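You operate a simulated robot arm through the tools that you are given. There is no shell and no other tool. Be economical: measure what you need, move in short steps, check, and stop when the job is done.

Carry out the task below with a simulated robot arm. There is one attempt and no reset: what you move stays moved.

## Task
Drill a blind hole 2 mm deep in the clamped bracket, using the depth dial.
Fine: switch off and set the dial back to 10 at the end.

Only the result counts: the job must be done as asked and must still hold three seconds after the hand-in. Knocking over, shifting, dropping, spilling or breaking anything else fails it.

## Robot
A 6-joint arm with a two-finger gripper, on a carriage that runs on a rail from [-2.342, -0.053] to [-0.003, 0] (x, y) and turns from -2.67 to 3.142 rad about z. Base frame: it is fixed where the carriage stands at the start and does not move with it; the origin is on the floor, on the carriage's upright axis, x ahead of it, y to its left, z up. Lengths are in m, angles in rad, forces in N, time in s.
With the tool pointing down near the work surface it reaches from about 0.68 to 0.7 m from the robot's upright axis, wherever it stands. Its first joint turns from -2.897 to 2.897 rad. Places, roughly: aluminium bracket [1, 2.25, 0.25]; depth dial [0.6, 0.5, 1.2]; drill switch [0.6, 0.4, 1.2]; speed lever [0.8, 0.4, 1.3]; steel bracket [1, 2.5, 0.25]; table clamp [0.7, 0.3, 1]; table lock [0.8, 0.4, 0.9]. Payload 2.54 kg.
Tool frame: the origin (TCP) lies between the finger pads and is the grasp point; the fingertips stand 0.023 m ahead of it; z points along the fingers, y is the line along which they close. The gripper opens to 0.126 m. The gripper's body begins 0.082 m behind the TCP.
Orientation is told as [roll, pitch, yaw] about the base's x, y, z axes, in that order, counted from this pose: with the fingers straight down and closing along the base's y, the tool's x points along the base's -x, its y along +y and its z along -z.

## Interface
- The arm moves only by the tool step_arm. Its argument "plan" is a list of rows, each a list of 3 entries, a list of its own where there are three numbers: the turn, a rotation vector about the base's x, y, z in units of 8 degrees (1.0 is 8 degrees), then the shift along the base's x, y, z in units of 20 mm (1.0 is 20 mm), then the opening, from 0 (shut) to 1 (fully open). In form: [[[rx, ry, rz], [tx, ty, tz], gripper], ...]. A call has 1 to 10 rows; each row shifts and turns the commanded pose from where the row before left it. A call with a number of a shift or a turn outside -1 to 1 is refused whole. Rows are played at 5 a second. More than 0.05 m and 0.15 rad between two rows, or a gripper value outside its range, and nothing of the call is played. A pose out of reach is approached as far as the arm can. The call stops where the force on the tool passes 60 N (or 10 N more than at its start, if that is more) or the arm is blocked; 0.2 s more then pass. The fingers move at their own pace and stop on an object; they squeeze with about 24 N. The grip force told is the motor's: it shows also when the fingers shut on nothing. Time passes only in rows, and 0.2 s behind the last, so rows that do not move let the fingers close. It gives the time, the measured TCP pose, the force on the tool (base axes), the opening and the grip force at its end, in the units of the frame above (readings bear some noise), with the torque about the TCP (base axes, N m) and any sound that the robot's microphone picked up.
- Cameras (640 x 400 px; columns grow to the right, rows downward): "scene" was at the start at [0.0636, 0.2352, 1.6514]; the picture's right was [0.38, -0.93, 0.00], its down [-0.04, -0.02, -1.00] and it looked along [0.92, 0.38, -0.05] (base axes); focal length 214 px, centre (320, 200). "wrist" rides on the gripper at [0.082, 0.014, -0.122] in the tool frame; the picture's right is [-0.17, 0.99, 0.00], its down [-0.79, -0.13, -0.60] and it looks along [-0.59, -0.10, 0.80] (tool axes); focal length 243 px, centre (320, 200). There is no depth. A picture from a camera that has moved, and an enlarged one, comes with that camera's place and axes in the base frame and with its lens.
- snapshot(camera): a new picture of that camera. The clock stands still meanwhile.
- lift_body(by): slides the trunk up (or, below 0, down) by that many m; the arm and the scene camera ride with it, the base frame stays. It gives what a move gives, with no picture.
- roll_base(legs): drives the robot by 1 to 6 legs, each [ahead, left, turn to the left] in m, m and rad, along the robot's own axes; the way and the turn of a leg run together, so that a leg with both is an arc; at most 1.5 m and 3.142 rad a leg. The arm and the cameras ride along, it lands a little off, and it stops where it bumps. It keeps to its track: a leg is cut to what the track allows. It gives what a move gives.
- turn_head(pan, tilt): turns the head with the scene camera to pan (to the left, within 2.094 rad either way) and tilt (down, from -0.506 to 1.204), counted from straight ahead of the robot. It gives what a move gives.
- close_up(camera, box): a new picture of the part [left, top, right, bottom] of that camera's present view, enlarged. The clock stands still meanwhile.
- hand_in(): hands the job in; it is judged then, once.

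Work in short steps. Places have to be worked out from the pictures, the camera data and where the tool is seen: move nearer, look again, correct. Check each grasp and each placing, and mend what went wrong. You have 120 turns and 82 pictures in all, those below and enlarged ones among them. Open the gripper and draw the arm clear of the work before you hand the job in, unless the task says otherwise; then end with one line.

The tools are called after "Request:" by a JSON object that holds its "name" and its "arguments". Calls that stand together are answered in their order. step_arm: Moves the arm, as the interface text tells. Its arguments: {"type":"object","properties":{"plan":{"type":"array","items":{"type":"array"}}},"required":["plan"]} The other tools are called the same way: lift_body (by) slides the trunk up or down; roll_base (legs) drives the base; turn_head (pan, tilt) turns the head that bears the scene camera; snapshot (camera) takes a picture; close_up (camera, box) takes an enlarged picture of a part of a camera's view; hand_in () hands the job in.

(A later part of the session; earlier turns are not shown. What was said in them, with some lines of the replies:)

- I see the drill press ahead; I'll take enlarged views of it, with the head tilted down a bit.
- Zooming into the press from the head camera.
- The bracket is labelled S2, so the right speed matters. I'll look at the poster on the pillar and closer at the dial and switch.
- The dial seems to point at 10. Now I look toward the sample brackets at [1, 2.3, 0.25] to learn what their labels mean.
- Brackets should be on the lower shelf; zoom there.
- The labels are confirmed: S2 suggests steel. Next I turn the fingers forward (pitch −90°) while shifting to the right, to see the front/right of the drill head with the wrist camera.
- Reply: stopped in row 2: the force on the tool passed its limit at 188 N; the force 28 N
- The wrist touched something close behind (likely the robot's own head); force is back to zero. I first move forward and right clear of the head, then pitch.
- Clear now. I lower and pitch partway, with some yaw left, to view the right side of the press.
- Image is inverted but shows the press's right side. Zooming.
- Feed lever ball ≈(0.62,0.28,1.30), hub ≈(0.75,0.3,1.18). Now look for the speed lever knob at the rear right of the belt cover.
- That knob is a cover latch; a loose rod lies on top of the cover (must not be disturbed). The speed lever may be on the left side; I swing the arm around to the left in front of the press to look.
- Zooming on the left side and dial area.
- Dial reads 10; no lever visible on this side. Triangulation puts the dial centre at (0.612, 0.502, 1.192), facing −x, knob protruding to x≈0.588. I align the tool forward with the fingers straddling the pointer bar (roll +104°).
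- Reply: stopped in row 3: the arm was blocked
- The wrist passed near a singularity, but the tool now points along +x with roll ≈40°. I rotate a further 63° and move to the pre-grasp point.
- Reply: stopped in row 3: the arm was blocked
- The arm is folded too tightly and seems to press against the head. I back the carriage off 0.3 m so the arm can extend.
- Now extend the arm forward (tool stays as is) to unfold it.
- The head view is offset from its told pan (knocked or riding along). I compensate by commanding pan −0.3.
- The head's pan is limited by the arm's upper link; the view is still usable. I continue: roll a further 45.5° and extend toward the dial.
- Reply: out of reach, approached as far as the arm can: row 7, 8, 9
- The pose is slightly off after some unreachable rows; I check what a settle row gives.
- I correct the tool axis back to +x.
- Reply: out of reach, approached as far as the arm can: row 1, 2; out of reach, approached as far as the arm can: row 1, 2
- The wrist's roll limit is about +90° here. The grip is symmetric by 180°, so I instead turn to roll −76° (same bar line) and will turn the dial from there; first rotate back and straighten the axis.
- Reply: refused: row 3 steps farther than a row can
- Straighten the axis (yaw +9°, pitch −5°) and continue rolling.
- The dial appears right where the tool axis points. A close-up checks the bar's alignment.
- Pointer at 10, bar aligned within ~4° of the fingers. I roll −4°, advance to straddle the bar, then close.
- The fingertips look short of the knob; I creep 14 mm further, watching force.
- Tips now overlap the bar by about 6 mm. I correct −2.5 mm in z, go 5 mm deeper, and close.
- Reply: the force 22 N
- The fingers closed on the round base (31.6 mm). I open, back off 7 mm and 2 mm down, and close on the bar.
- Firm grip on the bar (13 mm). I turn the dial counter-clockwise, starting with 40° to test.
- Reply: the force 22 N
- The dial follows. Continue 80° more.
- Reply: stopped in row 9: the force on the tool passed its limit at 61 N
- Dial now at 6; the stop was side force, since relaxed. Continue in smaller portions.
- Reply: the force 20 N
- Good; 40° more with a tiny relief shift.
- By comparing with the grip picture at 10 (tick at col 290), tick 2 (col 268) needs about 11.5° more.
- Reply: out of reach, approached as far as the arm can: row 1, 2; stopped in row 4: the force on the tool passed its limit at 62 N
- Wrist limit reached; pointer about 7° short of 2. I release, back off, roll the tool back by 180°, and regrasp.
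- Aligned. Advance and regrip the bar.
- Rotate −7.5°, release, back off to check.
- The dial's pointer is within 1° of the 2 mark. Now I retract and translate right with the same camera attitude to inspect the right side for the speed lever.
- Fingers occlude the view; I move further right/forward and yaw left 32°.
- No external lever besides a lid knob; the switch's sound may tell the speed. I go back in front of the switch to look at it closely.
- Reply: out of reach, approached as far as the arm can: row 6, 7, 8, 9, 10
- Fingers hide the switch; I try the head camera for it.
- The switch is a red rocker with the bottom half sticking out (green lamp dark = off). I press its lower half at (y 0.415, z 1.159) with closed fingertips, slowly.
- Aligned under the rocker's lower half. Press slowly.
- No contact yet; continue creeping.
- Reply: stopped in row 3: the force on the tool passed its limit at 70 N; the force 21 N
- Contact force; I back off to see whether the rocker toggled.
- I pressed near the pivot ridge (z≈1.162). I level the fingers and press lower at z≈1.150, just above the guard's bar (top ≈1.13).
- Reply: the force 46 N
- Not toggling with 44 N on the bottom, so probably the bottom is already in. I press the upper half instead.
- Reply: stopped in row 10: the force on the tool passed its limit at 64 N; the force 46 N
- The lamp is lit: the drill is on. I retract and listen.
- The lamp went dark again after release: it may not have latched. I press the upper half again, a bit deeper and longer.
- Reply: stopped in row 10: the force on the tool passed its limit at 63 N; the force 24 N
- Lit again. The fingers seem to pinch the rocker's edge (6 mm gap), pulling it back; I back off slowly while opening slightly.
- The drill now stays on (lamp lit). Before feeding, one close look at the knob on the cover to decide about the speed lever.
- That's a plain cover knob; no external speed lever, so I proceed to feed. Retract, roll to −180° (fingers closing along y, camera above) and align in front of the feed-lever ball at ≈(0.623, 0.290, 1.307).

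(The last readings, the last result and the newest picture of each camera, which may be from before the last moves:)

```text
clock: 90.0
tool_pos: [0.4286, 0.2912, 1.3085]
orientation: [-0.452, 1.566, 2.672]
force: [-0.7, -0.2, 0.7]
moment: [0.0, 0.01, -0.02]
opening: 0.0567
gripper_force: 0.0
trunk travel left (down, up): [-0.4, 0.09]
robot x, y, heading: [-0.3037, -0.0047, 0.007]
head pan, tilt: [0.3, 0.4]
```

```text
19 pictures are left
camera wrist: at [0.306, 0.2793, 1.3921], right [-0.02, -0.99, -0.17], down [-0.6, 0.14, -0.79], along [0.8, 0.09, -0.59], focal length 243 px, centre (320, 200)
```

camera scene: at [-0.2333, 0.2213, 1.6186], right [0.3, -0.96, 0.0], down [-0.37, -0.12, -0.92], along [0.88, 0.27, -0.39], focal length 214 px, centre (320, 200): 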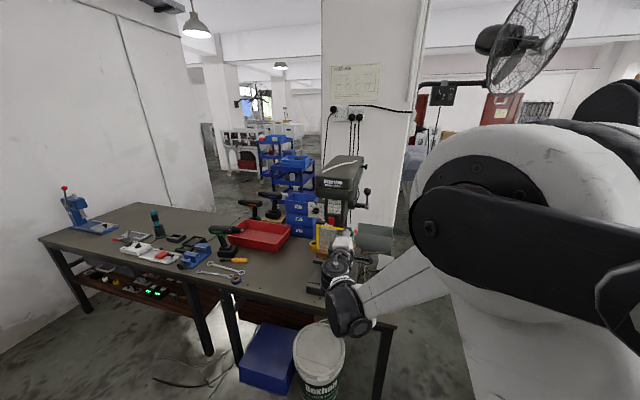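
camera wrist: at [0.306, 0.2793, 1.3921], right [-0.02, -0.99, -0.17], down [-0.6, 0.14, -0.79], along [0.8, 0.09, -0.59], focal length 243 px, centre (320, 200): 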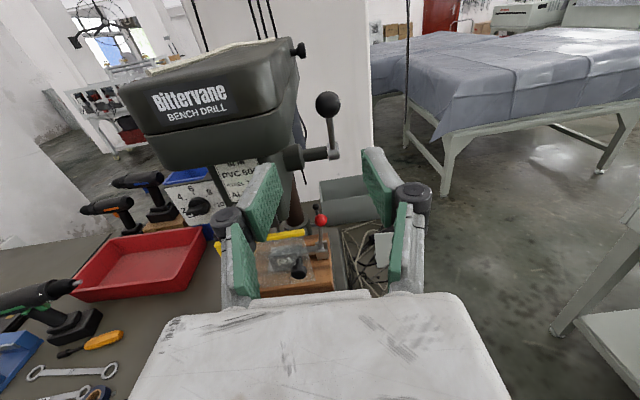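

The ball is nearly on the tool axis (slightly right/low: y≈0.282, z≈1.303). Approach to x≈0.59 and check.

Request:
{"name": "step_arm", "arguments": {"plan": [[[0, 0, 0], [1, -0.45, -0.2], 0.45], [[0, 0, 0], [1, 0, 0], 0.45], [[0, 0, 0], [1, 0, 0], 0.45], [[0, 0, 0], [1, 0, 0], 0.45], [[0, 0, 0], [1, 0, 0], 0.45], [[0, 0, 0], [1, 0, 0], 0.45], [[0, 0, 0], [1, 0, 0], 0.45], [[0, 0, 0], [1, 0, 0], 0.45], [[0, 0, 0], [0, 0, 0], 0.45]]}}

Request:
{"name": "close_up", "arguments": {"camera": "wrist", "box": [200, 80, 440, 230]}}

```text
clock: 92.0
tool_pos: [0.5859, 0.2803, 1.3031]
orientation: [-0.88, 1.567, 2.247]
force: [-2.8, -7.3, -0.8]
moment: [-0.03, 0.01, 0.29]
opening: 0.0537
gripper_force: 0.0
trunk travel left (down, up): [-0.4, 0.09]
robot x, y, heading: [-0.3005, -0.0055, 0.002]
head pan, tilt: [0.3, 0.4]
```

```text
2.67 times, centred on (320, 155) of wrist
camera zoom: at [0.4638, 0.2689, 1.3874], right [-0.02, -0.99, -0.17], down [-0.6, 0.15, -0.79], along [0.8, 0.09, -0.59], focal length 647 px, centre (320, 320)
```

zoom: 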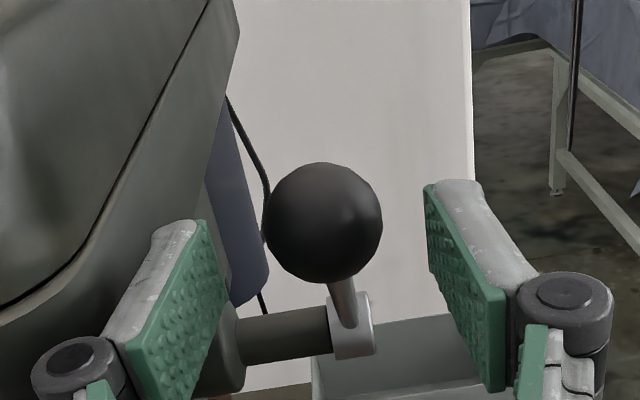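

The inner finger grazes the cover; I narrow the opening, shift 2 mm right, advance 33 mm and close on the ball.

Request:
{"name": "step_arm", "arguments": {"plan": [[[0, 0, 0], [-0.2, -0.1, 0], 0.36], [[0, 0, 0], [0, 0, 0], 0.36], [[0, 0, 0], [0.6, 0, 0], 0.36], [[0, 0, 0], [0.6, 0, 0], 0.36], [[0, 0, 0], [0.6, 0, 0], 0.36], [[0, 0, 0], [0, 0, 0], 0], [[0, 0, 0], [0, 0, 0], 0], [[0, 0, 0], [0, 0, 0], 0]]}}

Request:
{"name": "close_up", "arguments": {"camera": "wrist", "box": [200, 80, 440, 230]}}

```text
clock: 93.8
tool_pos: [0.6199, 0.2796, 1.303]
orientation: [-0.719, 1.567, 2.402]
force: [3.8, -7.4, -4.9]
moment: [0.0, -0.09, -0.02]
opening: 0.0215
gripper_force: 45.0
trunk travel left (down, up): [-0.4, 0.09]
robot x, y, heading: [-0.3032, -0.0077, 0.007]
head pan, tilt: [0.3, 0.4]
```

```text
2.67 times, centred on (320, 155) of wrist
camera zoom: at [0.4976, 0.2673, 1.3872], right [-0.02, -0.99, -0.17], down [-0.6, 0.14, -0.79], along [0.8, 0.09, -0.59], focal length 647 px, centre (320, 320)
```

zoom: 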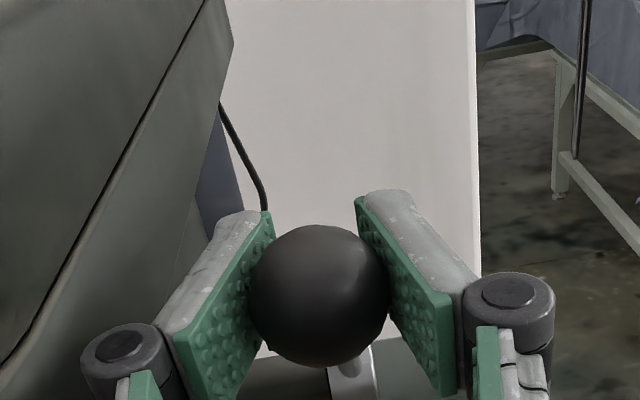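

The ball is caged between the tapered fingers. I pull the feed lever along its arc (hub ≈(0.725,0.283,1.191), radius ≈0.154), 18° first.

Request:
{"name": "step_arm", "arguments": {"plan": [[[0, 0, 0], [-0.56, 0, -0.58], 0], [[0, 0, 0], [-0.5, 0, -0.63], 0], [[0, 0, 0], [-0.43, 0, -0.68], 0]]}}

```text
clock: 94.6
tool_pos: [0.5919, 0.278, 1.2663]
orientation: [-0.559, 1.565, 2.565]
force: [30.3, -11.6, -2.3]
moment: [0.02, -1.61, 0.03]
opening: 0.0194
gripper_force: 44.7
trunk travel left (down, up): [-0.4, 0.09]
robot x, y, heading: [-0.3025, -0.0052, 0.005]
head pan, tilt: [0.3, 0.4]
```

Moving, with some +x pull. Check that the ball is still held.

Request:
{"name": "close_up", "arguments": {"camera": "wrist", "box": [200, 80, 440, 230]}}

```text
2.67 times, centred on (320, 155) of wrist
camera zoom: at [0.4708, 0.2667, 1.35], right [-0.02, -0.99, -0.17], down [-0.6, 0.15, -0.79], along [0.8, 0.09, -0.59], focal length 647 px, centre (320, 320)
```

zoom: 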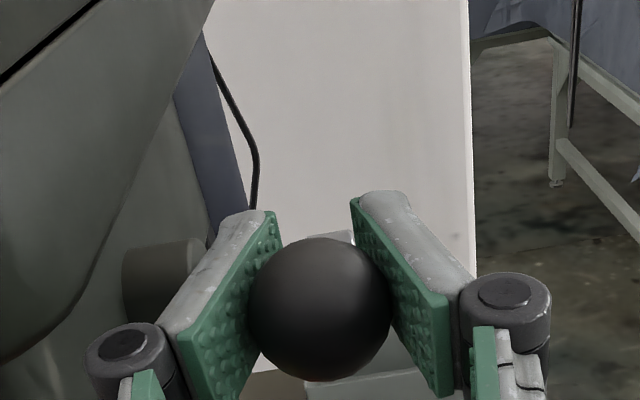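

Ball follows. Continue the arc with less backward motion, 2–3 rows at a time.

Request:
{"name": "step_arm", "arguments": {"plan": [[[0, 0, 0], [-0.1, 0, -0.7], 0], [[0, 0, 0], [-0.2, 0, -0.75], 0], [[0, 0, 0], [-0.15, 0, -0.78], 0]]}}

```text
clock: 95.4
tool_pos: [0.5817, 0.2778, 1.224]
orientation: [-0.884, 1.565, 2.239]
force: [18.7, -22.1, 9.0]
moment: [0.02, -1.39, 0.21]
opening: 0.0166
gripper_force: 41.9
trunk travel left (down, up): [-0.4, 0.09]
robot x, y, heading: [-0.3024, -0.0045, 0.003]
head pan, tilt: [0.3, 0.4]
```

Opening is shrinking; look before continuing.

Request:
{"name": "close_up", "arguments": {"camera": "wrist", "box": [200, 80, 440, 230]}}

```text
2.67 times, centred on (320, 155) of wrist
camera zoom: at [0.4593, 0.2662, 1.3063], right [-0.02, -0.99, -0.17], down [-0.6, 0.15, -0.79], along [0.8, 0.09, -0.59], focal length 647 px, centre (320, 320)
```

zoom: 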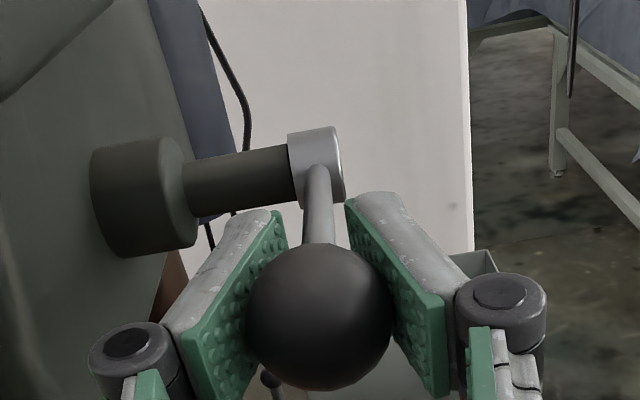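

Still held; lever is ~13° above horizontal. Continue downward.

Request:
{"name": "step_arm", "arguments": {"plan": [[[0, 0, 0], [-0.2, -0.05, -0.7], 0], [[0, 0, 0], [-0.1, 0, -0.7], 0], [[0, 0, 0], [-0.05, 0, -0.7], 0]]}}

```text
clock: 96.2
tool_pos: [0.5781, 0.279, 1.1785]
orientation: [-0.631, 1.565, 2.494]
force: [45.4, -15.4, 16.0]
moment: [0.05, -1.06, 0.18]
opening: 0.0176
gripper_force: 43.0
trunk travel left (down, up): [-0.4, 0.09]
robot x, y, heading: [-0.3057, -0.0091, 0.005]
head pan, tilt: [0.3, 0.4]
```

Continue with the arc curving back toward +x, relieving the pull.

Request:
{"name": "step_arm", "arguments": {"plan": [[[0, 0, 0], [0.2, 0, -0.6], 0], [[0, 0, 0], [0.15, 0, -0.6], 0], [[0, 0, 0], [0.2, 0, -0.6], 0]]}}

Request:
{"name": "close_up", "arguments": {"camera": "wrist", "box": [200, 80, 440, 230]}}

```text
clock: 97.0
tool_pos: [0.583, 0.2887, 1.1423]
orientation: [-0.481, 1.567, 2.655]
force: [0.2, 0.8, 0.0]
moment: [0.0, 0.0, -0.07]
opening: 0.0
gripper_force: 27.7
trunk travel left (down, up): [-0.4, 0.09]
robot x, y, heading: [-0.3036, -0.004, 0.006]
head pan, tilt: [0.3, 0.4]
```

```text
2.67 times, centred on (320, 155) of wrist
camera zoom: at [0.4606, 0.2765, 1.225], right [-0.01, -0.99, -0.17], down [-0.6, 0.14, -0.79], along [0.8, 0.1, -0.59], focal length 647 px, centre (320, 320)
```

zoom: 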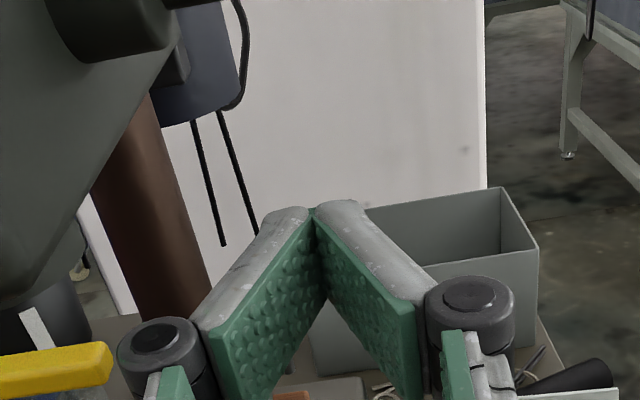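

The ball slipped out and the lever sprang back. I'll instead press the rod from above with closed fingers pointing sideways (+y) across it. First retract, then yaw ~80° on the right side.

Request:
{"name": "step_arm", "arguments": {"plan": [[[0, 0, 0], [-1, -0.5, 0], 0], [[0, 0, 0], [-1, -1, 0], 0], [[0, 0, 0], [-1, -1, 0], 0], [[0, 0, 0], [-1, -1, 0.5], 0], [[0, 0, 0], [-1, -1, 1], 0], [[0, 0, 0], [-0.5, -1, 1], 0], [[0, 0, 1], [0, -1, 1], 0], [[0, 0, 1], [0, -1, 1], 0], [[0, 0, 1], [0, -1, 1], 0], [[0, 0, 1], [0, -1, 1], 0]]}}

Request:
{"name": "step_arm", "arguments": {"plan": [[[0, 0, 1], [0.5, -1, 0.5], 0], [[0, 0, 1], [0.5, -1, 0], 0], [[0, 0, 1], [1, 0, 0], 0], [[0, 0, 1], [1, 0, 0], 0], [[0, 0, 1], [1, 0, 0], 0], [[0, 0, 1], [1, 0, 0], 0], [[0, 0, 0], [1, 0, 0], 0], [[0, 0, 0], [1, 0, 0], 0], [[0, 0, 0], [1, 0, 0], 0], [[0, 0, 0], [0, 0, 0], 0]]}}

Request:
{"name": "snapshot", "arguments": {"camera": "wrist"}}

```text
clock: 99.2
tool_pos: [0.4756, 0.0903, 1.276]
orientation: [-0.678, 1.566, 3.008]
force: [-0.2, 1.0, -0.4]
moment: [-0.02, 0.01, 0.02]
opening: 0.0002
gripper_force: 28.0
trunk travel left (down, up): [-0.4, 0.09]
robot x, y, heading: [-0.3047, -0.0053, 0.006]
head pan, tilt: [0.3, 0.4]
```

```text
clock: 101.4
tool_pos: [0.6376, 0.0487, 1.2845]
orientation: [-0.764, 1.567, -2.523]
force: [0.6, 1.1, -0.1]
moment: [-0.02, -0.03, 0.0]
opening: 0.0
gripper_force: 28.7
trunk travel left (down, up): [-0.4, 0.09]
robot x, y, heading: [-0.3015, -0.0071, 0.009]
head pan, tilt: [0.3, 0.4]
```

```text
13 pictures are left
camera wrist: at [0.6277, -0.0722, 1.3674], right [0.97, -0.19, -0.17], down [-0.25, -0.56, -0.79], along [0.05, 0.81, -0.59], focal length 243 px, centre (320, 200)
```

wrist: 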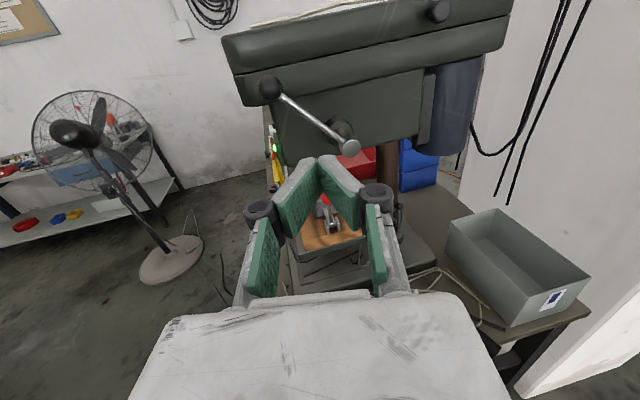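

Clear view: ball ≈(0.618, 0.28, 1.306), hub ≈(0.71, 0.28, 1.194), lamp still lit. I place the closed fingers behind/above the rod at (0.665, 0.283, 1.288).

Request:
{"name": "step_arm", "arguments": {"plan": [[[0, 0, 0], [0.7, 0.5, 0.1], 0], [[0, 0, 0], [0.7, 1, 0.1], 0], [[0, 0, 0], [0, 1, 0], 0], [[0, 0, 0], [0, 1, 0], 0], [[0, 0, 0], [0, 1, 0], 0], [[0, 0, 0], [0, 1, 0], 0], [[0, 0, 0], [0, 1, 0], 0], [[0, 0, 0], [0, 1, 0], 0], [[0, 0, 0], [0, 1, 0], 0], [[0, 0, 0], [0, 1, 0], 0]]}}

Request:
{"name": "step_arm", "arguments": {"plan": [[[0, 0, 0], [0, 1, 0], 0], [[0, 0, 0], [0, 1, 0], 0], [[0, 0, 0], [0, 0.2, 0], 0], [[0, 0, 0], [0, 0, 0], 0]]}}

Request:
{"name": "snapshot", "arguments": {"camera": "wrist"}}

```text
clock: 103.6
tool_pos: [0.6663, 0.2404, 1.2891]
orientation: [-0.706, 1.565, -2.466]
force: [0.7, 0.3, 0.6]
moment: [-0.01, -0.03, 0.0]
opening: 0.0
gripper_force: 28.5
trunk travel left (down, up): [-0.4, 0.09]
robot x, y, heading: [-0.301, -0.0084, 0.006]
head pan, tilt: [0.3, 0.4]
```

```text
clock: 104.6
tool_pos: [0.6653, 0.2826, 1.2887]
orientation: [-0.788, 1.566, -2.548]
force: [1.0, -2.0, 1.1]
moment: [-0.06, 0.02, 0.08]
opening: 0.0001
gripper_force: 28.7
trunk travel left (down, up): [-0.4, 0.09]
robot x, y, heading: [-0.3017, -0.0076, 0.004]
head pan, tilt: [0.3, 0.4]
```

```text
12 pictures are left
camera wrist: at [0.6557, 0.1609, 1.3717], right [0.97, -0.19, -0.17], down [-0.25, -0.56, -0.79], along [0.05, 0.81, -0.59], focal length 243 px, centre (320, 200)
```

wrist: 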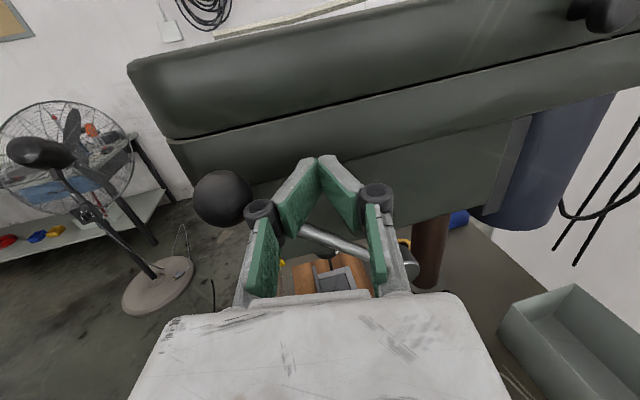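

Fingers lie above the rod. Push along the arc, first 4 rows.

Request:
{"name": "step_arm", "arguments": {"plan": [[[0, 0, 0], [-0.67, 0, -0.57], 0], [[0, 0, 0], [-0.68, 0, -0.57], 0], [[0, 0, 0], [-0.57, 0, -0.68], 0], [[0, 0, 0], [-0.45, 0, -0.77], 0]]}}

Request:
{"name": "snapshot", "arguments": {"camera": "wrist"}}

```text
clock: 105.6
tool_pos: [0.6164, 0.2827, 1.2375]
orientation: [-0.76, 1.567, -2.52]
force: [1.3, 0.4, 1.8]
moment: [-0.02, -0.01, 0.0]
opening: 0.0
gripper_force: 28.5
trunk travel left (down, up): [-0.4, 0.09]
robot x, y, heading: [-0.3013, -0.0071, 0.001]
head pan, tilt: [0.3, 0.4]
```

```text
11 pictures are left
camera wrist: at [0.6069, 0.1613, 1.32], right [0.97, -0.19, -0.17], down [-0.25, -0.56, -0.79], along [0.05, 0.81, -0.59], focal length 243 px, centre (320, 200)
```

wrist: 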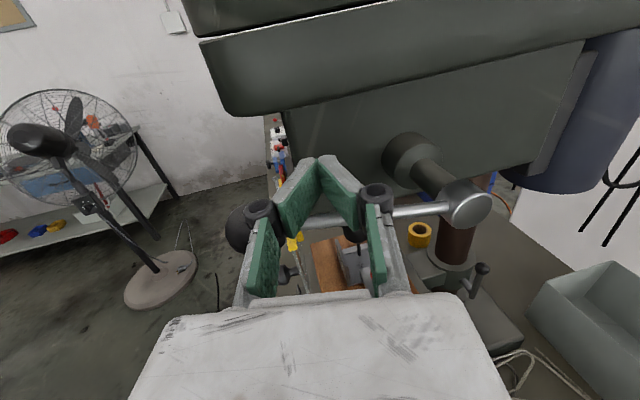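

The lever follows with almost no force. Continue.

Request:
{"name": "step_arm", "arguments": {"plan": [[[0, 0, 0], [-0.31, 0, -0.83], 0], [[0, 0, 0], [-0.16, 0, -0.87], 0], [[0, 0, 0], [0, 0, -0.6], 0], [[0, 0, 0], [0, 0, -0.3], 0]]}}

```text
clock: 106.6
tool_pos: [0.6039, 0.2837, 1.1922]
orientation: [-3.039, 1.567, 1.484]
force: [16.7, 10.4, 58.0]
moment: [-0.14, -1.23, 0.28]
opening: 0.0
gripper_force: 28.4
trunk travel left (down, up): [-0.4, 0.09]
robot x, y, heading: [-0.3022, -0.0057, 0.008]
head pan, tilt: [0.3, 0.4]
```

Resistance of 58 N: drilling or the stop. I hold still for two seconds and see whether it gives.

Request:
{"name": "step_arm", "arguments": {"plan": [[[0, 0, 0], [0, 0, 0], 0], [[0, 0, 0], [0, 0, 0], 0], [[0, 0, 0], [0, 0, 0], 0], [[0, 0, 0], [0, 0, 0], 0], [[0, 0, 0], [0, 0, 0], 0], [[0, 0, 0], [0, 0, 0], 0], [[0, 0, 0], [0, 0, 0], 0], [[0, 0, 0], [0, 0, 0], 0]]}}

Request:
{"name": "close_up", "arguments": {"camera": "wrist", "box": [250, 190, 410, 290]}}

```text
clock: 108.4
tool_pos: [0.6022, 0.2826, 1.1892]
orientation: [2.03, 1.571, 0.272]
force: [-9.8, 4.0, 43.0]
moment: [-0.1, -0.66, 0.05]
opening: 0.0
gripper_force: 28.5
trunk travel left (down, up): [-0.4, 0.09]
robot x, y, heading: [-0.3001, -0.0044, 0.004]
head pan, tilt: [0.3, 0.4]
```

```text
4.00 times, centred on (330, 240) of wrist
camera zoom: at [0.5928, 0.1607, 1.2713], right [0.97, -0.18, -0.17], down [-0.24, -0.56, -0.79], along [0.05, 0.81, -0.59], focal length 970 px, centre (280, 40)
```

zoom: 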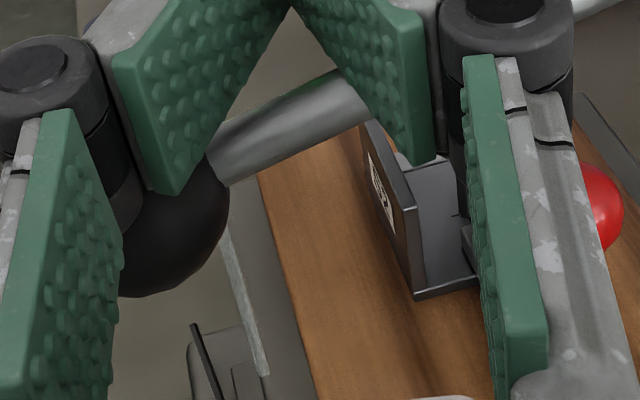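

It is giving slowly (3 mm at the finger): the bit is cutting. Push a little more and hold, repeatedly.

Request:
{"name": "step_arm", "arguments": {"plan": [[[0, 0, 0], [0.02, 0, -0.08], 0], [[0, 0, 0], [0, 0, 0], 0], [[0, 0, 0], [0, 0, 0], 0], [[0, 0, 0], [0, 0, -0.08], 0], [[0, 0, 0], [0, 0, 0], 0], [[0, 0, 0], [0, 0, 0], 0], [[0, 0, 0], [0, 0, -0.05], 0], [[0, 0, 0], [0, 0, 0], 0], [[0, 0, 0], [0, 0, 0], 0], [[0, 0, 0], [0, 0, 0], 0]]}}

```text
clock: 109.9
tool_pos: [0.6029, 0.282, 1.189]
orientation: [-3.054, 1.565, 1.469]
force: [-18.4, -7.3, 31.7]
moment: [-0.25, -0.35, -0.14]
opening: 0.0
gripper_force: 28.8
trunk travel left (down, up): [-0.4, 0.09]
robot x, y, heading: [-0.2992, -0.0052, 0.005]
head pan, tilt: [0.3, 0.4]
stopped in row 7: the force on the tool passed its limit at 62 N (the readings are from after the stop); the commanded pose is now the measured one
```

Now no further progress at 62 N. I press once more to confirm it's the hard stop.

Request:
{"name": "step_arm", "arguments": {"plan": [[[0, 0, 0], [0, 0, -0.1], 0], [[0, 0, 0], [0, 0, -0.06], 0], [[0, 0, 0], [0, 0, 0], 0], [[0, 0, 0], [0, 0, 0], 0], [[0, 0, 0], [0, 0, 0], 0]]}}

Request:
{"name": "close_up", "arguments": {"camera": "wrist", "box": [250, 190, 410, 290]}}

```text
clock: 110.7
tool_pos: [0.603, 0.2826, 1.1888]
orientation: [-3.014, 1.559, 1.509]
force: [-17.3, -6.4, 31.6]
moment: [-0.14, -0.38, -0.15]
opening: 0.0001
gripper_force: 28.2
trunk travel left (down, up): [-0.4, 0.09]
robot x, y, heading: [-0.3012, -0.005, -0.001]
head pan, tilt: [0.3, 0.4]
stopped in row 3: the force on the tool passed its limit at 61 N (the readings are from after the stop); the commanded pose is now the measured one
```

```text
4.00 times, centred on (330, 240) of wrist
camera zoom: at [0.5939, 0.1595, 1.2703], right [0.97, -0.18, -0.17], down [-0.24, -0.55, -0.8], along [0.05, 0.81, -0.58], focal length 970 px, centre (280, 40)
```

zoom: 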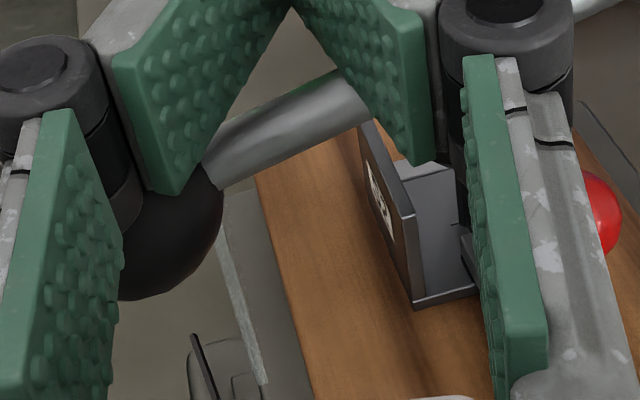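

Position is firm at the stop. I let the lever return slowly along the arc, then withdraw to the right and look at the bracket.

Request:
{"name": "step_arm", "arguments": {"plan": [[[0, 0, 0], [0, 0, 0.88], 0], [[0, 0, 0], [0.16, 0, 0.87], 0], [[0, 0, 0], [0.31, 0, 0.83], 0], [[0, 0, 0], [0.45, 0, 0.77], 0], [[0, 0, 0], [0.57, 0, 0.68], 0], [[0, 0, 0], [0.68, 0, 0.57], 0], [[0, 0, 0], [0.75, 0, 0.6], 0], [[0, 0, 0], [0.3, 0, 0.2], 0], [[0, 0, 0], [0, -0.5, 0], 0], [[0, 0, 0], [0, -1, 0], 0]]}}

Request:
{"name": "step_arm", "arguments": {"plan": [[[0, 0, 0], [0, -1, 0], 0], [[0, 0, 0], [0, -1, 0], 0], [[0, 0, 0], [0, -1, 0], 0], [[0, 0, 0], [0, -1, 0], 0], [[0, 0, 0], [0, -1, 0], 0], [[0, 0, 0], [0, -1, 0], 0.5], [[0, 0, 0], [0, -1, 0], 0.5]]}}

Request:
{"name": "close_up", "arguments": {"camera": "wrist", "box": [240, 130, 400, 230]}}

```text
clock: 112.8
tool_pos: [0.6716, 0.2535, 1.2913]
orientation: [-2.613, 1.562, 1.909]
force: [0.4, 0.4, -0.6]
moment: [0.0, 0.03, 0.02]
opening: 0.0
gripper_force: 28.6
trunk travel left (down, up): [-0.4, 0.09]
robot x, y, heading: [-0.2996, -0.0069, 0.01]
head pan, tilt: [0.3, 0.4]
```

```text
clock: 114.5
tool_pos: [0.6739, 0.1126, 1.2915]
orientation: [-2.607, 1.562, 1.915]
force: [-0.7, 0.7, -0.4]
moment: [0.0, 0.01, 0.01]
opening: 0.0632
gripper_force: 0.1
trunk travel left (down, up): [-0.4, 0.09]
robot x, y, heading: [-0.3046, -0.009, 0.009]
head pan, tilt: [0.3, 0.4]
```

```text
4.00 times, centred on (320, 180) of wrist
camera zoom: at [0.6637, -0.0101, 1.374], right [0.97, -0.19, -0.17], down [-0.25, -0.56, -0.79], along [0.05, 0.81, -0.58], focal length 970 px, centre (320, 280)
```

zoom: 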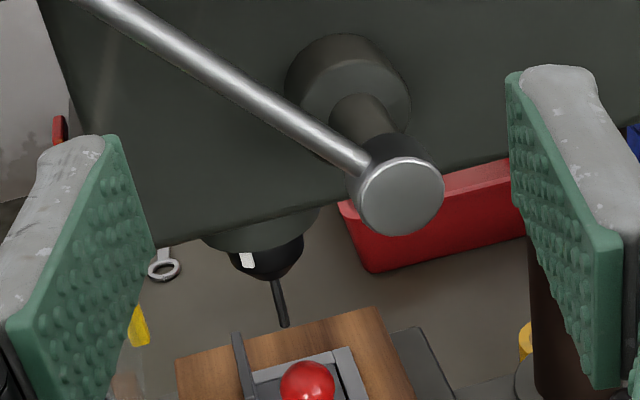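

The bit is visible; the red ball hides the hole. Shift the camera left and up a bit for a view of the bracket's top.

Request:
{"name": "step_arm", "arguments": {"plan": [[[0, 0, 0], [-1, 0, 0.5], 0.5], [[0, 0, 0], [-1, 0, 0.5], 0.5], [[0, 0, 0], [-1, 0, 0.5], 0.5], [[0, 0, 0], [-0.5, 0, 0], 0.5]]}}

Request:
{"name": "close_up", "arguments": {"camera": "wrist", "box": [300, 170, 396, 230]}}

```text
clock: 115.5
tool_pos: [0.6032, 0.1135, 1.3203]
orientation: [-2.634, 1.563, 1.888]
force: [-0.2, 0.6, 0.8]
moment: [0.01, -0.04, -0.01]
opening: 0.063
gripper_force: 0.1
trunk travel left (down, up): [-0.4, 0.09]
robot x, y, heading: [-0.3053, -0.0081, 0.004]
head pan, tilt: [0.3, 0.4]
```

```text
6.67 times, centred on (348, 200) of wrist
camera zoom: at [0.5928, -0.0084, 1.4034], right [0.97, -0.18, -0.17], down [-0.25, -0.56, -0.79], along [0.05, 0.81, -0.58], focal length 1618 px, centre (133, 200)
```

zoom: 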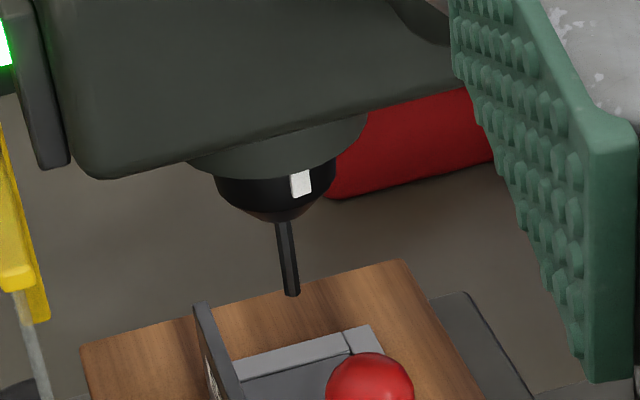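

The chuck's white mark moved, so the spindle turns. One tight close-up where the bit axis meets the bracket.

Request:
{"name": "close_up", "arguments": {"camera": "wrist", "box": [320, 210, 384, 250]}}

```text
10.00 times, centred on (352, 230) of wrist
camera zoom: at [0.5928, -0.0084, 1.4034], right [0.97, -0.18, -0.17], down [-0.25, -0.56, -0.79], along [0.05, 0.81, -0.58], focal length 2426 px, centre (0, -100)
```

zoom: 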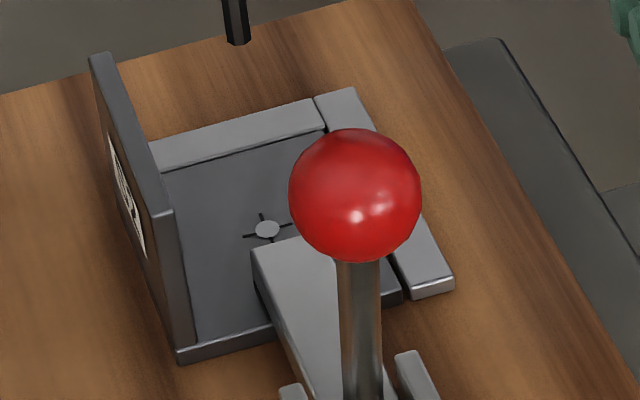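

A fresh 2 mm-type recess is visible exactly on the bracket's cross mark. Now switch off: return to the front, restore tool heading (+x) and roll −90°.

Request:
{"name": "step_arm", "arguments": {"plan": [[[0, 0, 0], [-1, -0.5, 0], 0.2], [[0, 0, 0], [-1, -0.5, 0], 0.1], [[0, 0, 0], [-1, 0, 0], 0], [[0, 0, 0], [-1, 0, -0.5], 0], [[0, 0, -1], [-1, 0, -1], 0], [[0, 0, -1], [-1, 0, -1], 0], [[0, 0, -1], [-0.5, 0, -1], 0], [[0, 0, -1], [0, 0.5, -1], 0], [[0, 0, -1], [0, 1, -1], 0], [[0, 0, -1], [0, 1, -1], 0]]}}

Request:
{"name": "step_arm", "arguments": {"plan": [[[0, 0, -1], [0, 1, -1], 0], [[0, 0, -1], [0, 1, -1], 0], [[0, 0, -1], [0, 1, 0], 0], [[0, 0, -1], [0, 1, 0], 0], [[1, 0, 0], [0, 1, 0], 0], [[1, 0, 0], [0, 1, 0], 0], [[1, 0, 0], [0, 1, 0], 0], [[1, 0, 0], [0, 1, 0], 0], [[1, 0, 0], [0, 1, 0], 0], [[1, 0, 0], [0, 1, 0], 0]]}}

Request:
{"name": "step_arm", "arguments": {"plan": [[[1, 0, 0], [0, 1, 0], 0], [[1, 0, 0], [0, 1, 0], 0], [[1, 0, 0], [0, 1, 0], 0], [[1, 0, 0], [0, 0, 0], 0], [[1, 0, 0], [0, 0, 0], 0], [[0.25, 0, 0], [0, 0, 0], 0], [[0, 0, 0], [0, 0, 0], 0]]}}

```text
clock: 117.7
tool_pos: [0.4742, 0.1451, 1.1908]
orientation: [-2.621, 1.563, 1.062]
force: [-0.9, 0.0, -0.1]
moment: [0.01, 0.0, 0.03]
opening: 0.0002
gripper_force: 24.2
trunk travel left (down, up): [-0.4, 0.09]
robot x, y, heading: [-0.3051, -0.0076, 0.007]
head pan, tilt: [0.3, 0.4]
```

```text
clock: 119.8
tool_pos: [0.4722, 0.3437, 1.1525]
orientation: [-1.562, 0.726, 1.563]
force: [0.6, 0.4, 1.0]
moment: [-0.01, 0.03, 0.02]
opening: 0.0
gripper_force: 24.1
trunk travel left (down, up): [-0.4, 0.09]
robot x, y, heading: [-0.3008, -0.0083, 0.004]
head pan, tilt: [0.3, 0.4]
```

```text
clock: 121.5
tool_pos: [0.4733, 0.4035, 1.1504]
orientation: [-1.553, -0.007, 1.565]
force: [-0.2, -0.6, -0.4]
moment: [0.02, 0.04, 0.01]
opening: 0.0002
gripper_force: 24.3
trunk travel left (down, up): [-0.4, 0.09]
robot x, y, heading: [-0.3041, -0.0071, 0.008]
head pan, tilt: [0.3, 0.4]
```

In position. Press the lower half of the rocker.

Request:
{"name": "step_arm", "arguments": {"plan": [[[0, 0, 0], [1, 0.65, 0], 0], [[0, 0, 0], [1, 0, 0], 0], [[0, 0, 0], [1, 0, 0], 0], [[0, 0, 0], [0.5, 0, 0], 0], [[0, 0, 0], [0.25, 0, 0], 0], [[0, 0, 0], [0.2, 0, 0], 0], [[0, 0, 0], [0.2, 0, 0], 0], [[0, 0, 0], [0.2, 0, 0], 0], [[0, 0, 0], [0.2, 0, 0], 0]]}}

Request:
{"name": "step_arm", "arguments": {"plan": [[[0, 0, 0], [-0.05, 0, -0.05], 0.05], [[0, 0, 0], [-0.2, 0, 0], 0.08], [[0, 0, 0], [-0.5, 0, 0], 0.08], [[0, 0, 0], [-1, 0, 0], 0.08], [[0, 0, 0], [-1, 0, 0], 0.08]]}}

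Request:
{"name": "close_up", "arguments": {"camera": "scene", "box": [305, 190, 369, 230]}}

```text
clock: 123.5
tool_pos: [0.5617, 0.4173, 1.1524]
orientation: [-1.557, -0.005, 1.563]
force: [-27.3, -9.2, -13.9]
moment: [-0.16, 0.22, 0.14]
opening: 0.006
gripper_force: 28.1
trunk travel left (down, up): [-0.4, 0.09]
robot x, y, heading: [-0.3036, -0.0112, 0.003]
head pan, tilt: [0.3, 0.4]
```

```text
clock: 124.7
tool_pos: [0.5085, 0.4158, 1.1511]
orientation: [-1.554, -0.003, 1.564]
force: [-1.2, -0.9, -0.2]
moment: [-0.02, -0.01, 0.0]
opening: 0.01
gripper_force: 0.3
trunk travel left (down, up): [-0.4, 0.09]
robot x, y, heading: [-0.3054, -0.0045, 0.006]
head pan, tilt: [0.3, 0.4]
```

```text
10.00 times, centred on (337, 210) of scene
camera zoom: at [-0.2365, 0.2215, 1.6186], right [0.3, -0.95, 0.0], down [-0.37, -0.12, -0.92], along [0.88, 0.28, -0.39], focal length 2145 px, centre (150, 100)
```

zoom: 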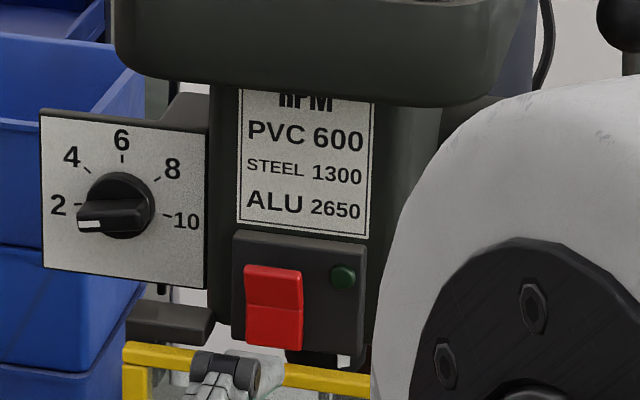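

Drill is off (lamp dark). Now the dial: go to the known grasp pose at roll −100° and grip the bar.

Request:
{"name": "step_arm", "arguments": {"plan": [[[0, 0, 0], [-0.8, 0.3, 1], 0.2], [[0, 0, 0], [0, 1, 0.85], 0.36], [[-0.6, 0, 0], [0, 1, 0], 0.36], [[-0.65, 0, 0], [0, 1, 0], 0.36], [[0, 0, 0], [0.8, 1, 0], 0.36], [[0, 0, 0], [1, 0, 0], 0.36], [[0, 0, 0], [0, 0, 0], 0.36]]}}

```text
clock: 126.2
tool_pos: [0.5295, 0.5037, 1.1883]
orientation: [-1.556, 0.171, 1.563]
force: [0.0, -0.7, -0.2]
moment: [0.03, 0.0, -0.01]
opening: 0.0454
gripper_force: 0.0
trunk travel left (down, up): [-0.4, 0.09]
robot x, y, heading: [-0.3053, -0.0027, 0.003]
head pan, tilt: [0.3, 0.4]
```

Request:
{"name": "step_arm", "arguments": {"plan": [[[0, 0, 0.05], [1, -0.1, 0], 0.36], [[0, 0, 0], [1, 0, 0], 0.36], [[0, 0, 0], [0.72, 0, 0], 0.36], [[0, 0, 0], [0, 0, 0], 0], [[0, 0, 0], [0, 0, 0], 0], [[0, 0, 0], [0, 0, 0], 0]]}}

```text
clock: 127.7
tool_pos: [0.5827, 0.503, 1.188]
orientation: [-1.556, 0.172, 1.571]
force: [2.8, 3.1, 9.3]
moment: [-0.03, -0.06, 0.52]
opening: 0.0122
gripper_force: 39.5
trunk travel left (down, up): [-0.4, 0.09]
robot x, y, heading: [-0.3036, -0.0067, 0.004]
head pan, tilt: [0.3, 0.4]
```

The bar is gripped (12 mm). I turn clockwise in portions of 40–48°.

Request:
{"name": "step_arm", "arguments": {"plan": [[[1, 0, 0], [0, 0, 0], 0], [[1, 0, 0], [0, 0, 0], 0], [[1, 0, 0], [0, 0, 0], 0], [[1, 0, 0], [0, 0, 0], 0], [[1, 0, 0], [0, 0, 0], 0], [[1, 0, 0], [0, 0, 0], 0]]}}

Request:
{"name": "step_arm", "arguments": {"plan": [[[1, 0, 0], [0, 0, 0], 0], [[1, 0, 0], [0, 0, 0], 0], [[1, 0, 0], [0, 0, 0], 0], [[1, 0, 0], [0, 0, 0], 0], [[1, 0, 0], [0, 0, 0], 0], [[1, 0, 0], [0, 0, 0], 0]]}}

```text
clock: 129.1
tool_pos: [0.5829, 0.5009, 1.1879]
orientation: [-1.556, -0.669, 1.569]
force: [14.9, 11.6, 23.6]
moment: [0.02, -0.25, 0.0]
opening: 0.012
gripper_force: 38.5
trunk travel left (down, up): [-0.4, 0.09]
robot x, y, heading: [-0.3026, -0.0079, 0.007]
head pan, tilt: [0.3, 0.4]
```

```text
clock: 130.4
tool_pos: [0.5821, 0.5005, 1.1867]
orientation: [-1.552, -1.506, 1.565]
force: [-13.2, 2.5, -12.3]
moment: [-0.05, 1.12, -0.02]
opening: 0.012
gripper_force: 38.3
trunk travel left (down, up): [-0.4, 0.09]
robot x, y, heading: [-0.3022, -0.0047, 0.005]
head pan, tilt: [0.3, 0.4]
```

Request:
{"name": "step_arm", "arguments": {"plan": [[[1, 0, 0], [0, 0, 0], 0], [[1, 0, 0], [0, 0, 0], 0], [[1, 0, 0], [0, 0, 0], 0], [[1, 0, 0], [0, 0, 0], 0], [[1, 0, 0], [0, 0, 0], 0]]}}

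Request:
{"name": "step_arm", "arguments": {"plan": [[[1, 0, 0], [0, 0, 0], 0], [[1, 0, 0], [0, 0, 0], 0], [[1, 0, 0], [0, 0, 0], 0], [[1, 0, 0], [0, 0, 0], 0], [[0.5, 0, 0], [0, 0, 0], 0]]}}

```text
clock: 131.7
tool_pos: [0.5816, 0.5016, 1.1872]
orientation: [1.586, -0.936, -1.568]
force: [-5.8, 9.2, -10.2]
moment: [0.0, 1.05, 0.8]
opening: 0.0122
gripper_force: 39.1
trunk travel left (down, up): [-0.4, 0.09]
robot x, y, heading: [-0.3029, -0.0046, 0.007]
head pan, tilt: [0.3, 0.4]
```

```text
clock: 132.8
tool_pos: [0.5823, 0.5022, 1.1865]
orientation: [1.586, -0.312, -1.57]
force: [15.0, 21.5, 19.0]
moment: [0.0, -0.06, 1.08]
opening: 0.0118
gripper_force: 38.7
trunk travel left (down, up): [-0.4, 0.09]
robot x, y, heading: [-0.3062, -0.0073, 0.008]
head pan, tilt: [0.3, 0.4]
```

Roll +72° now; 8° more, then release, back off and roll back 180° for the regrasp.

Request:
{"name": "step_arm", "arguments": {"plan": [[[1, 0, 0], [0, 0, 0], 0], [[0, 0, 0], [0, 0, 0], 0], [[0, 0, 0], [0, 0, 0], 0.36], [[0, 0, 0], [0, 0, 0], 0.36], [[0, 0, 0], [-1, 0, 0], 0.36], [[0, 0, 0], [-1, 0, 0], 0.36], [[0, 0, 0], [-0.6, 0, 0], 0.36], [[-1, 0, 0], [0, 0, 0], 0.36], [[-1, 0, 0], [0, 0, 0], 0.36], [[-1, 0, 0], [0, 0, 0], 0.36]]}}

Request:
{"name": "step_arm", "arguments": {"plan": [[[-1, 0, 0], [0, 0, 0], 0.36], [[-1, 0, 0], [0, 0, 0], 0.36], [[-1, 0, 0], [0, 0, 0], 0.36], [[-1, 0, 0], [0, 0, 0], 0.36], [[-1, 0, 0], [0, 0, 0], 0.36], [[-1, 0, 0], [0, 0, 0], 0.36], [[-1, 0, 0], [0, 0, 0], 0.36], [[-1, 0, 0], [0, 0, 0], 0.36], [[-1, 0, 0], [0, 0, 0], 0.36], [[-1, 0, 0], [0, 0, 0], 0.36]]}}

Request:
{"name": "step_arm", "arguments": {"plan": [[[-1, 0, 0], [0, 0, 0], 0.36], [[-1, 0, 0], [0, 0, 0], 0.36], [[-1, 0, 0], [0, 0, 0], 0.36], [[-1, 0, 0], [0, 0, 0], 0.36], [[-1, 0, 0], [0, 0, 0], 0.36], [[-1, 0, 0], [0, 0, 0], 0.36], [[-1, 0, 0], [0, 0, 0], 0.36], [[-1, 0, 0], [0, 0, 0], 0.36], [[-1, 0, 0], [0, 0, 0], 0.36], [[0, 0, 0], [0, 0, 0], 0.36]]}}

Request:
{"name": "close_up", "arguments": {"camera": "wrist", "box": [256, 90, 384, 170]}}

```text
clock: 135.1
tool_pos: [0.5308, 0.5011, 1.1876]
orientation: [1.585, -0.592, -1.571]
force: [-0.6, 0.5, 0.2]
moment: [-0.01, 0.01, 0.03]
opening: 0.0456
gripper_force: 0.0
trunk travel left (down, up): [-0.4, 0.09]
robot x, y, heading: [-0.3039, -0.0055, 0.001]
head pan, tilt: [0.3, 0.4]
```

```text
clock: 137.2
tool_pos: [0.5304, 0.4995, 1.188]
orientation: [-1.557, -1.153, 1.571]
force: [-0.2, 0.4, 0.4]
moment: [-0.01, -0.01, 0.01]
opening: 0.0453
gripper_force: 0.2
trunk travel left (down, up): [-0.4, 0.09]
robot x, y, heading: [-0.2965, -0.0095, 0.003]
head pan, tilt: [0.3, 0.4]
```

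```text
clock: 139.4
tool_pos: [0.5303, 0.5002, 1.1864]
orientation: [-1.557, 0.105, 1.571]
force: [-0.3, 0.0, -0.4]
moment: [0.02, -0.02, -0.03]
opening: 0.0455
gripper_force: 0.0
trunk travel left (down, up): [-0.4, 0.09]
robot x, y, heading: [-0.3012, -0.0047, 0.003]
head pan, tilt: [0.3, 0.4]
```

```text
5.00 times, centred on (320, 130) of wrist
camera zoom: at [0.4085, 0.4185, 1.1851], right [-0.01, 0.06, -1.0], down [-0.6, 0.8, 0.06], along [0.8, 0.59, 0.03], focal length 1213 px, centre (320, 550)
```

zoom: 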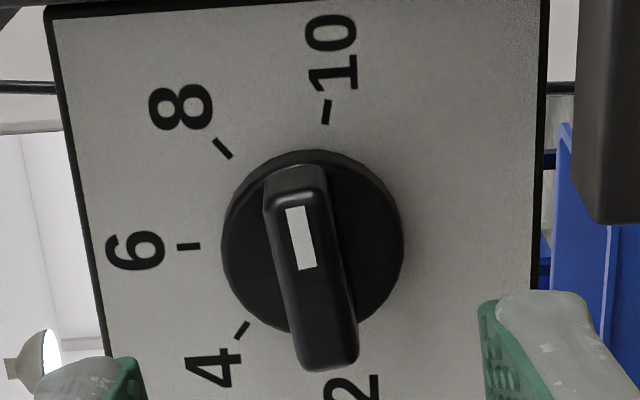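

The pointer is ≈84° and 10 is at ≈100°. I regrip at the present roll and turn 16° clockwise, release, and check.

Request:
{"name": "step_arm", "arguments": {"plan": [[[0, 0, 0], [1, 0.05, 0.08], 0.36], [[0, 0, 0], [1, 0, 0], 0.36], [[0, 0, 0], [0.62, 0, 0], 0.36], [[0, 0, 0], [0, 0, 0], 0], [[0, 0, 0], [0, 0, 0], 0], [[0, 0, 0], [0, 0, 0], 0]]}}

Request:
{"name": "step_arm", "arguments": {"plan": [[[0.7, 0, 0], [0, 0, 0], 0], [[0.7, 0, 0], [0, 0, 0], 0], [[0.6, 0, 0], [0, 0, 0], 0], [[0, 0, 0], [0, 0, 0], 0], [[0, 0, 0], [0, 0, 0], 0.36], [[0, 0, 0], [0, 0, 0], 0.36], [[0, 0, 0], [-1, 0, 0], 0.36], [[0, 0, 0], [-1, 0, 0], 0.36], [[0, 0, 0], [-0.6, 0, 0], 0.36], [[0, 0, 0], [0, 0, 0], 0.36]]}}

Request:
{"name": "close_up", "arguments": {"camera": "wrist", "box": [256, 90, 384, 170]}}

```text
clock: 140.8
tool_pos: [0.5852, 0.5027, 1.1877]
orientation: [-1.555, 0.1, 1.571]
force: [-6.5, -1.3, -8.8]
moment: [0.01, 0.18, 0.29]
opening: 0.012
gripper_force: 39.2
trunk travel left (down, up): [-0.4, 0.09]
robot x, y, heading: [-0.3018, -0.0059, 0.002]
head pan, tilt: [0.3, 0.4]
```

```text
clock: 143.1
tool_pos: [0.5324, 0.4995, 1.1868]
orientation: [-1.557, -0.178, 1.569]
force: [-0.6, -0.4, 0.9]
moment: [-0.01, -0.01, 0.0]
opening: 0.0454
gripper_force: 0.0
trunk travel left (down, up): [-0.4, 0.09]
robot x, y, heading: [-0.2991, -0.0094, 0.006]
head pan, tilt: [0.3, 0.4]
```

```text
5.00 times, centred on (320, 130) of wrist
camera zoom: at [0.4105, 0.4221, 1.1612], right [-0.01, 0.34, -0.94], down [-0.6, 0.75, 0.28], along [0.8, 0.56, 0.19], focal length 1213 px, centre (320, 550)
```

zoom: 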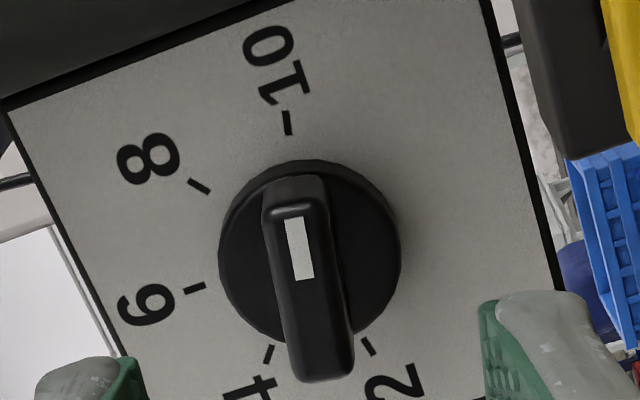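

The pointer sits on 10 (within ~0.5°). I retract the arm clear and take a final look.

Request:
{"name": "step_arm", "arguments": {"plan": [[[0, 0, 0], [-1, 0, 0], 0.4], [[0, 0, 0], [-1, 0, 0], 0.5], [[0, 0, 0], [-1, 0, 0], 0.6], [[0, 0, 0], [-1, 0, 0], 0.6], [[0, 0, 0], [-1, 0, 0], 0.6], [[0, 0, 0], [-1, 0, 0], 0.6], [[0, 0, 0], [-1, 0, 0], 0.6], [[0, 0, 0], [-1, 0, 0], 0.6]]}}

Request:
{"name": "close_up", "arguments": {"camera": "scene", "box": [280, 150, 424, 240]}}

```text
clock: 144.8
tool_pos: [0.3709, 0.5005, 1.188]
orientation: [-1.558, -0.178, 1.571]
force: [0.8, 0.3, 0.1]
moment: [0.0, 0.02, 0.01]
opening: 0.0757
gripper_force: 0.1
trunk travel left (down, up): [-0.4, 0.09]
robot x, y, heading: [-0.3041, -0.0098, 0.001]
head pan, tilt: [0.3, 0.4]
```

```text
4.44 times, centred on (352, 195) of scene
camera zoom: at [-0.2365, 0.2216, 1.6186], right [0.3, -0.95, 0.0], down [-0.37, -0.12, -0.92], along [0.88, 0.28, -0.39], focal length 953 px, centre (178, 222)
```

zoom: 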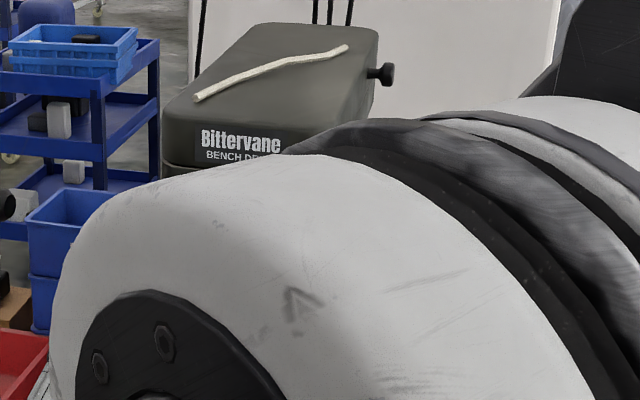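

The rod on the cover is undisturbed, the arm is clear with the gripper open, the switch is off and the dial is at 10. Handing in.

Request:
{"name": "hand_in", "arguments": {}}

```text
The job is handed in.
```

I drilled the clamped bracket (marked S2) down to the depth stop with the dial set at 2. The drill is switched off and the dial is back at 10. I could see a fresh hole on the bracket's cross mark, but I had no way to measure its depth. I also never found the speed lever, so I drilled at whatever speed was already set and couldn't check it against the 1300 rpm the label gives for steel.
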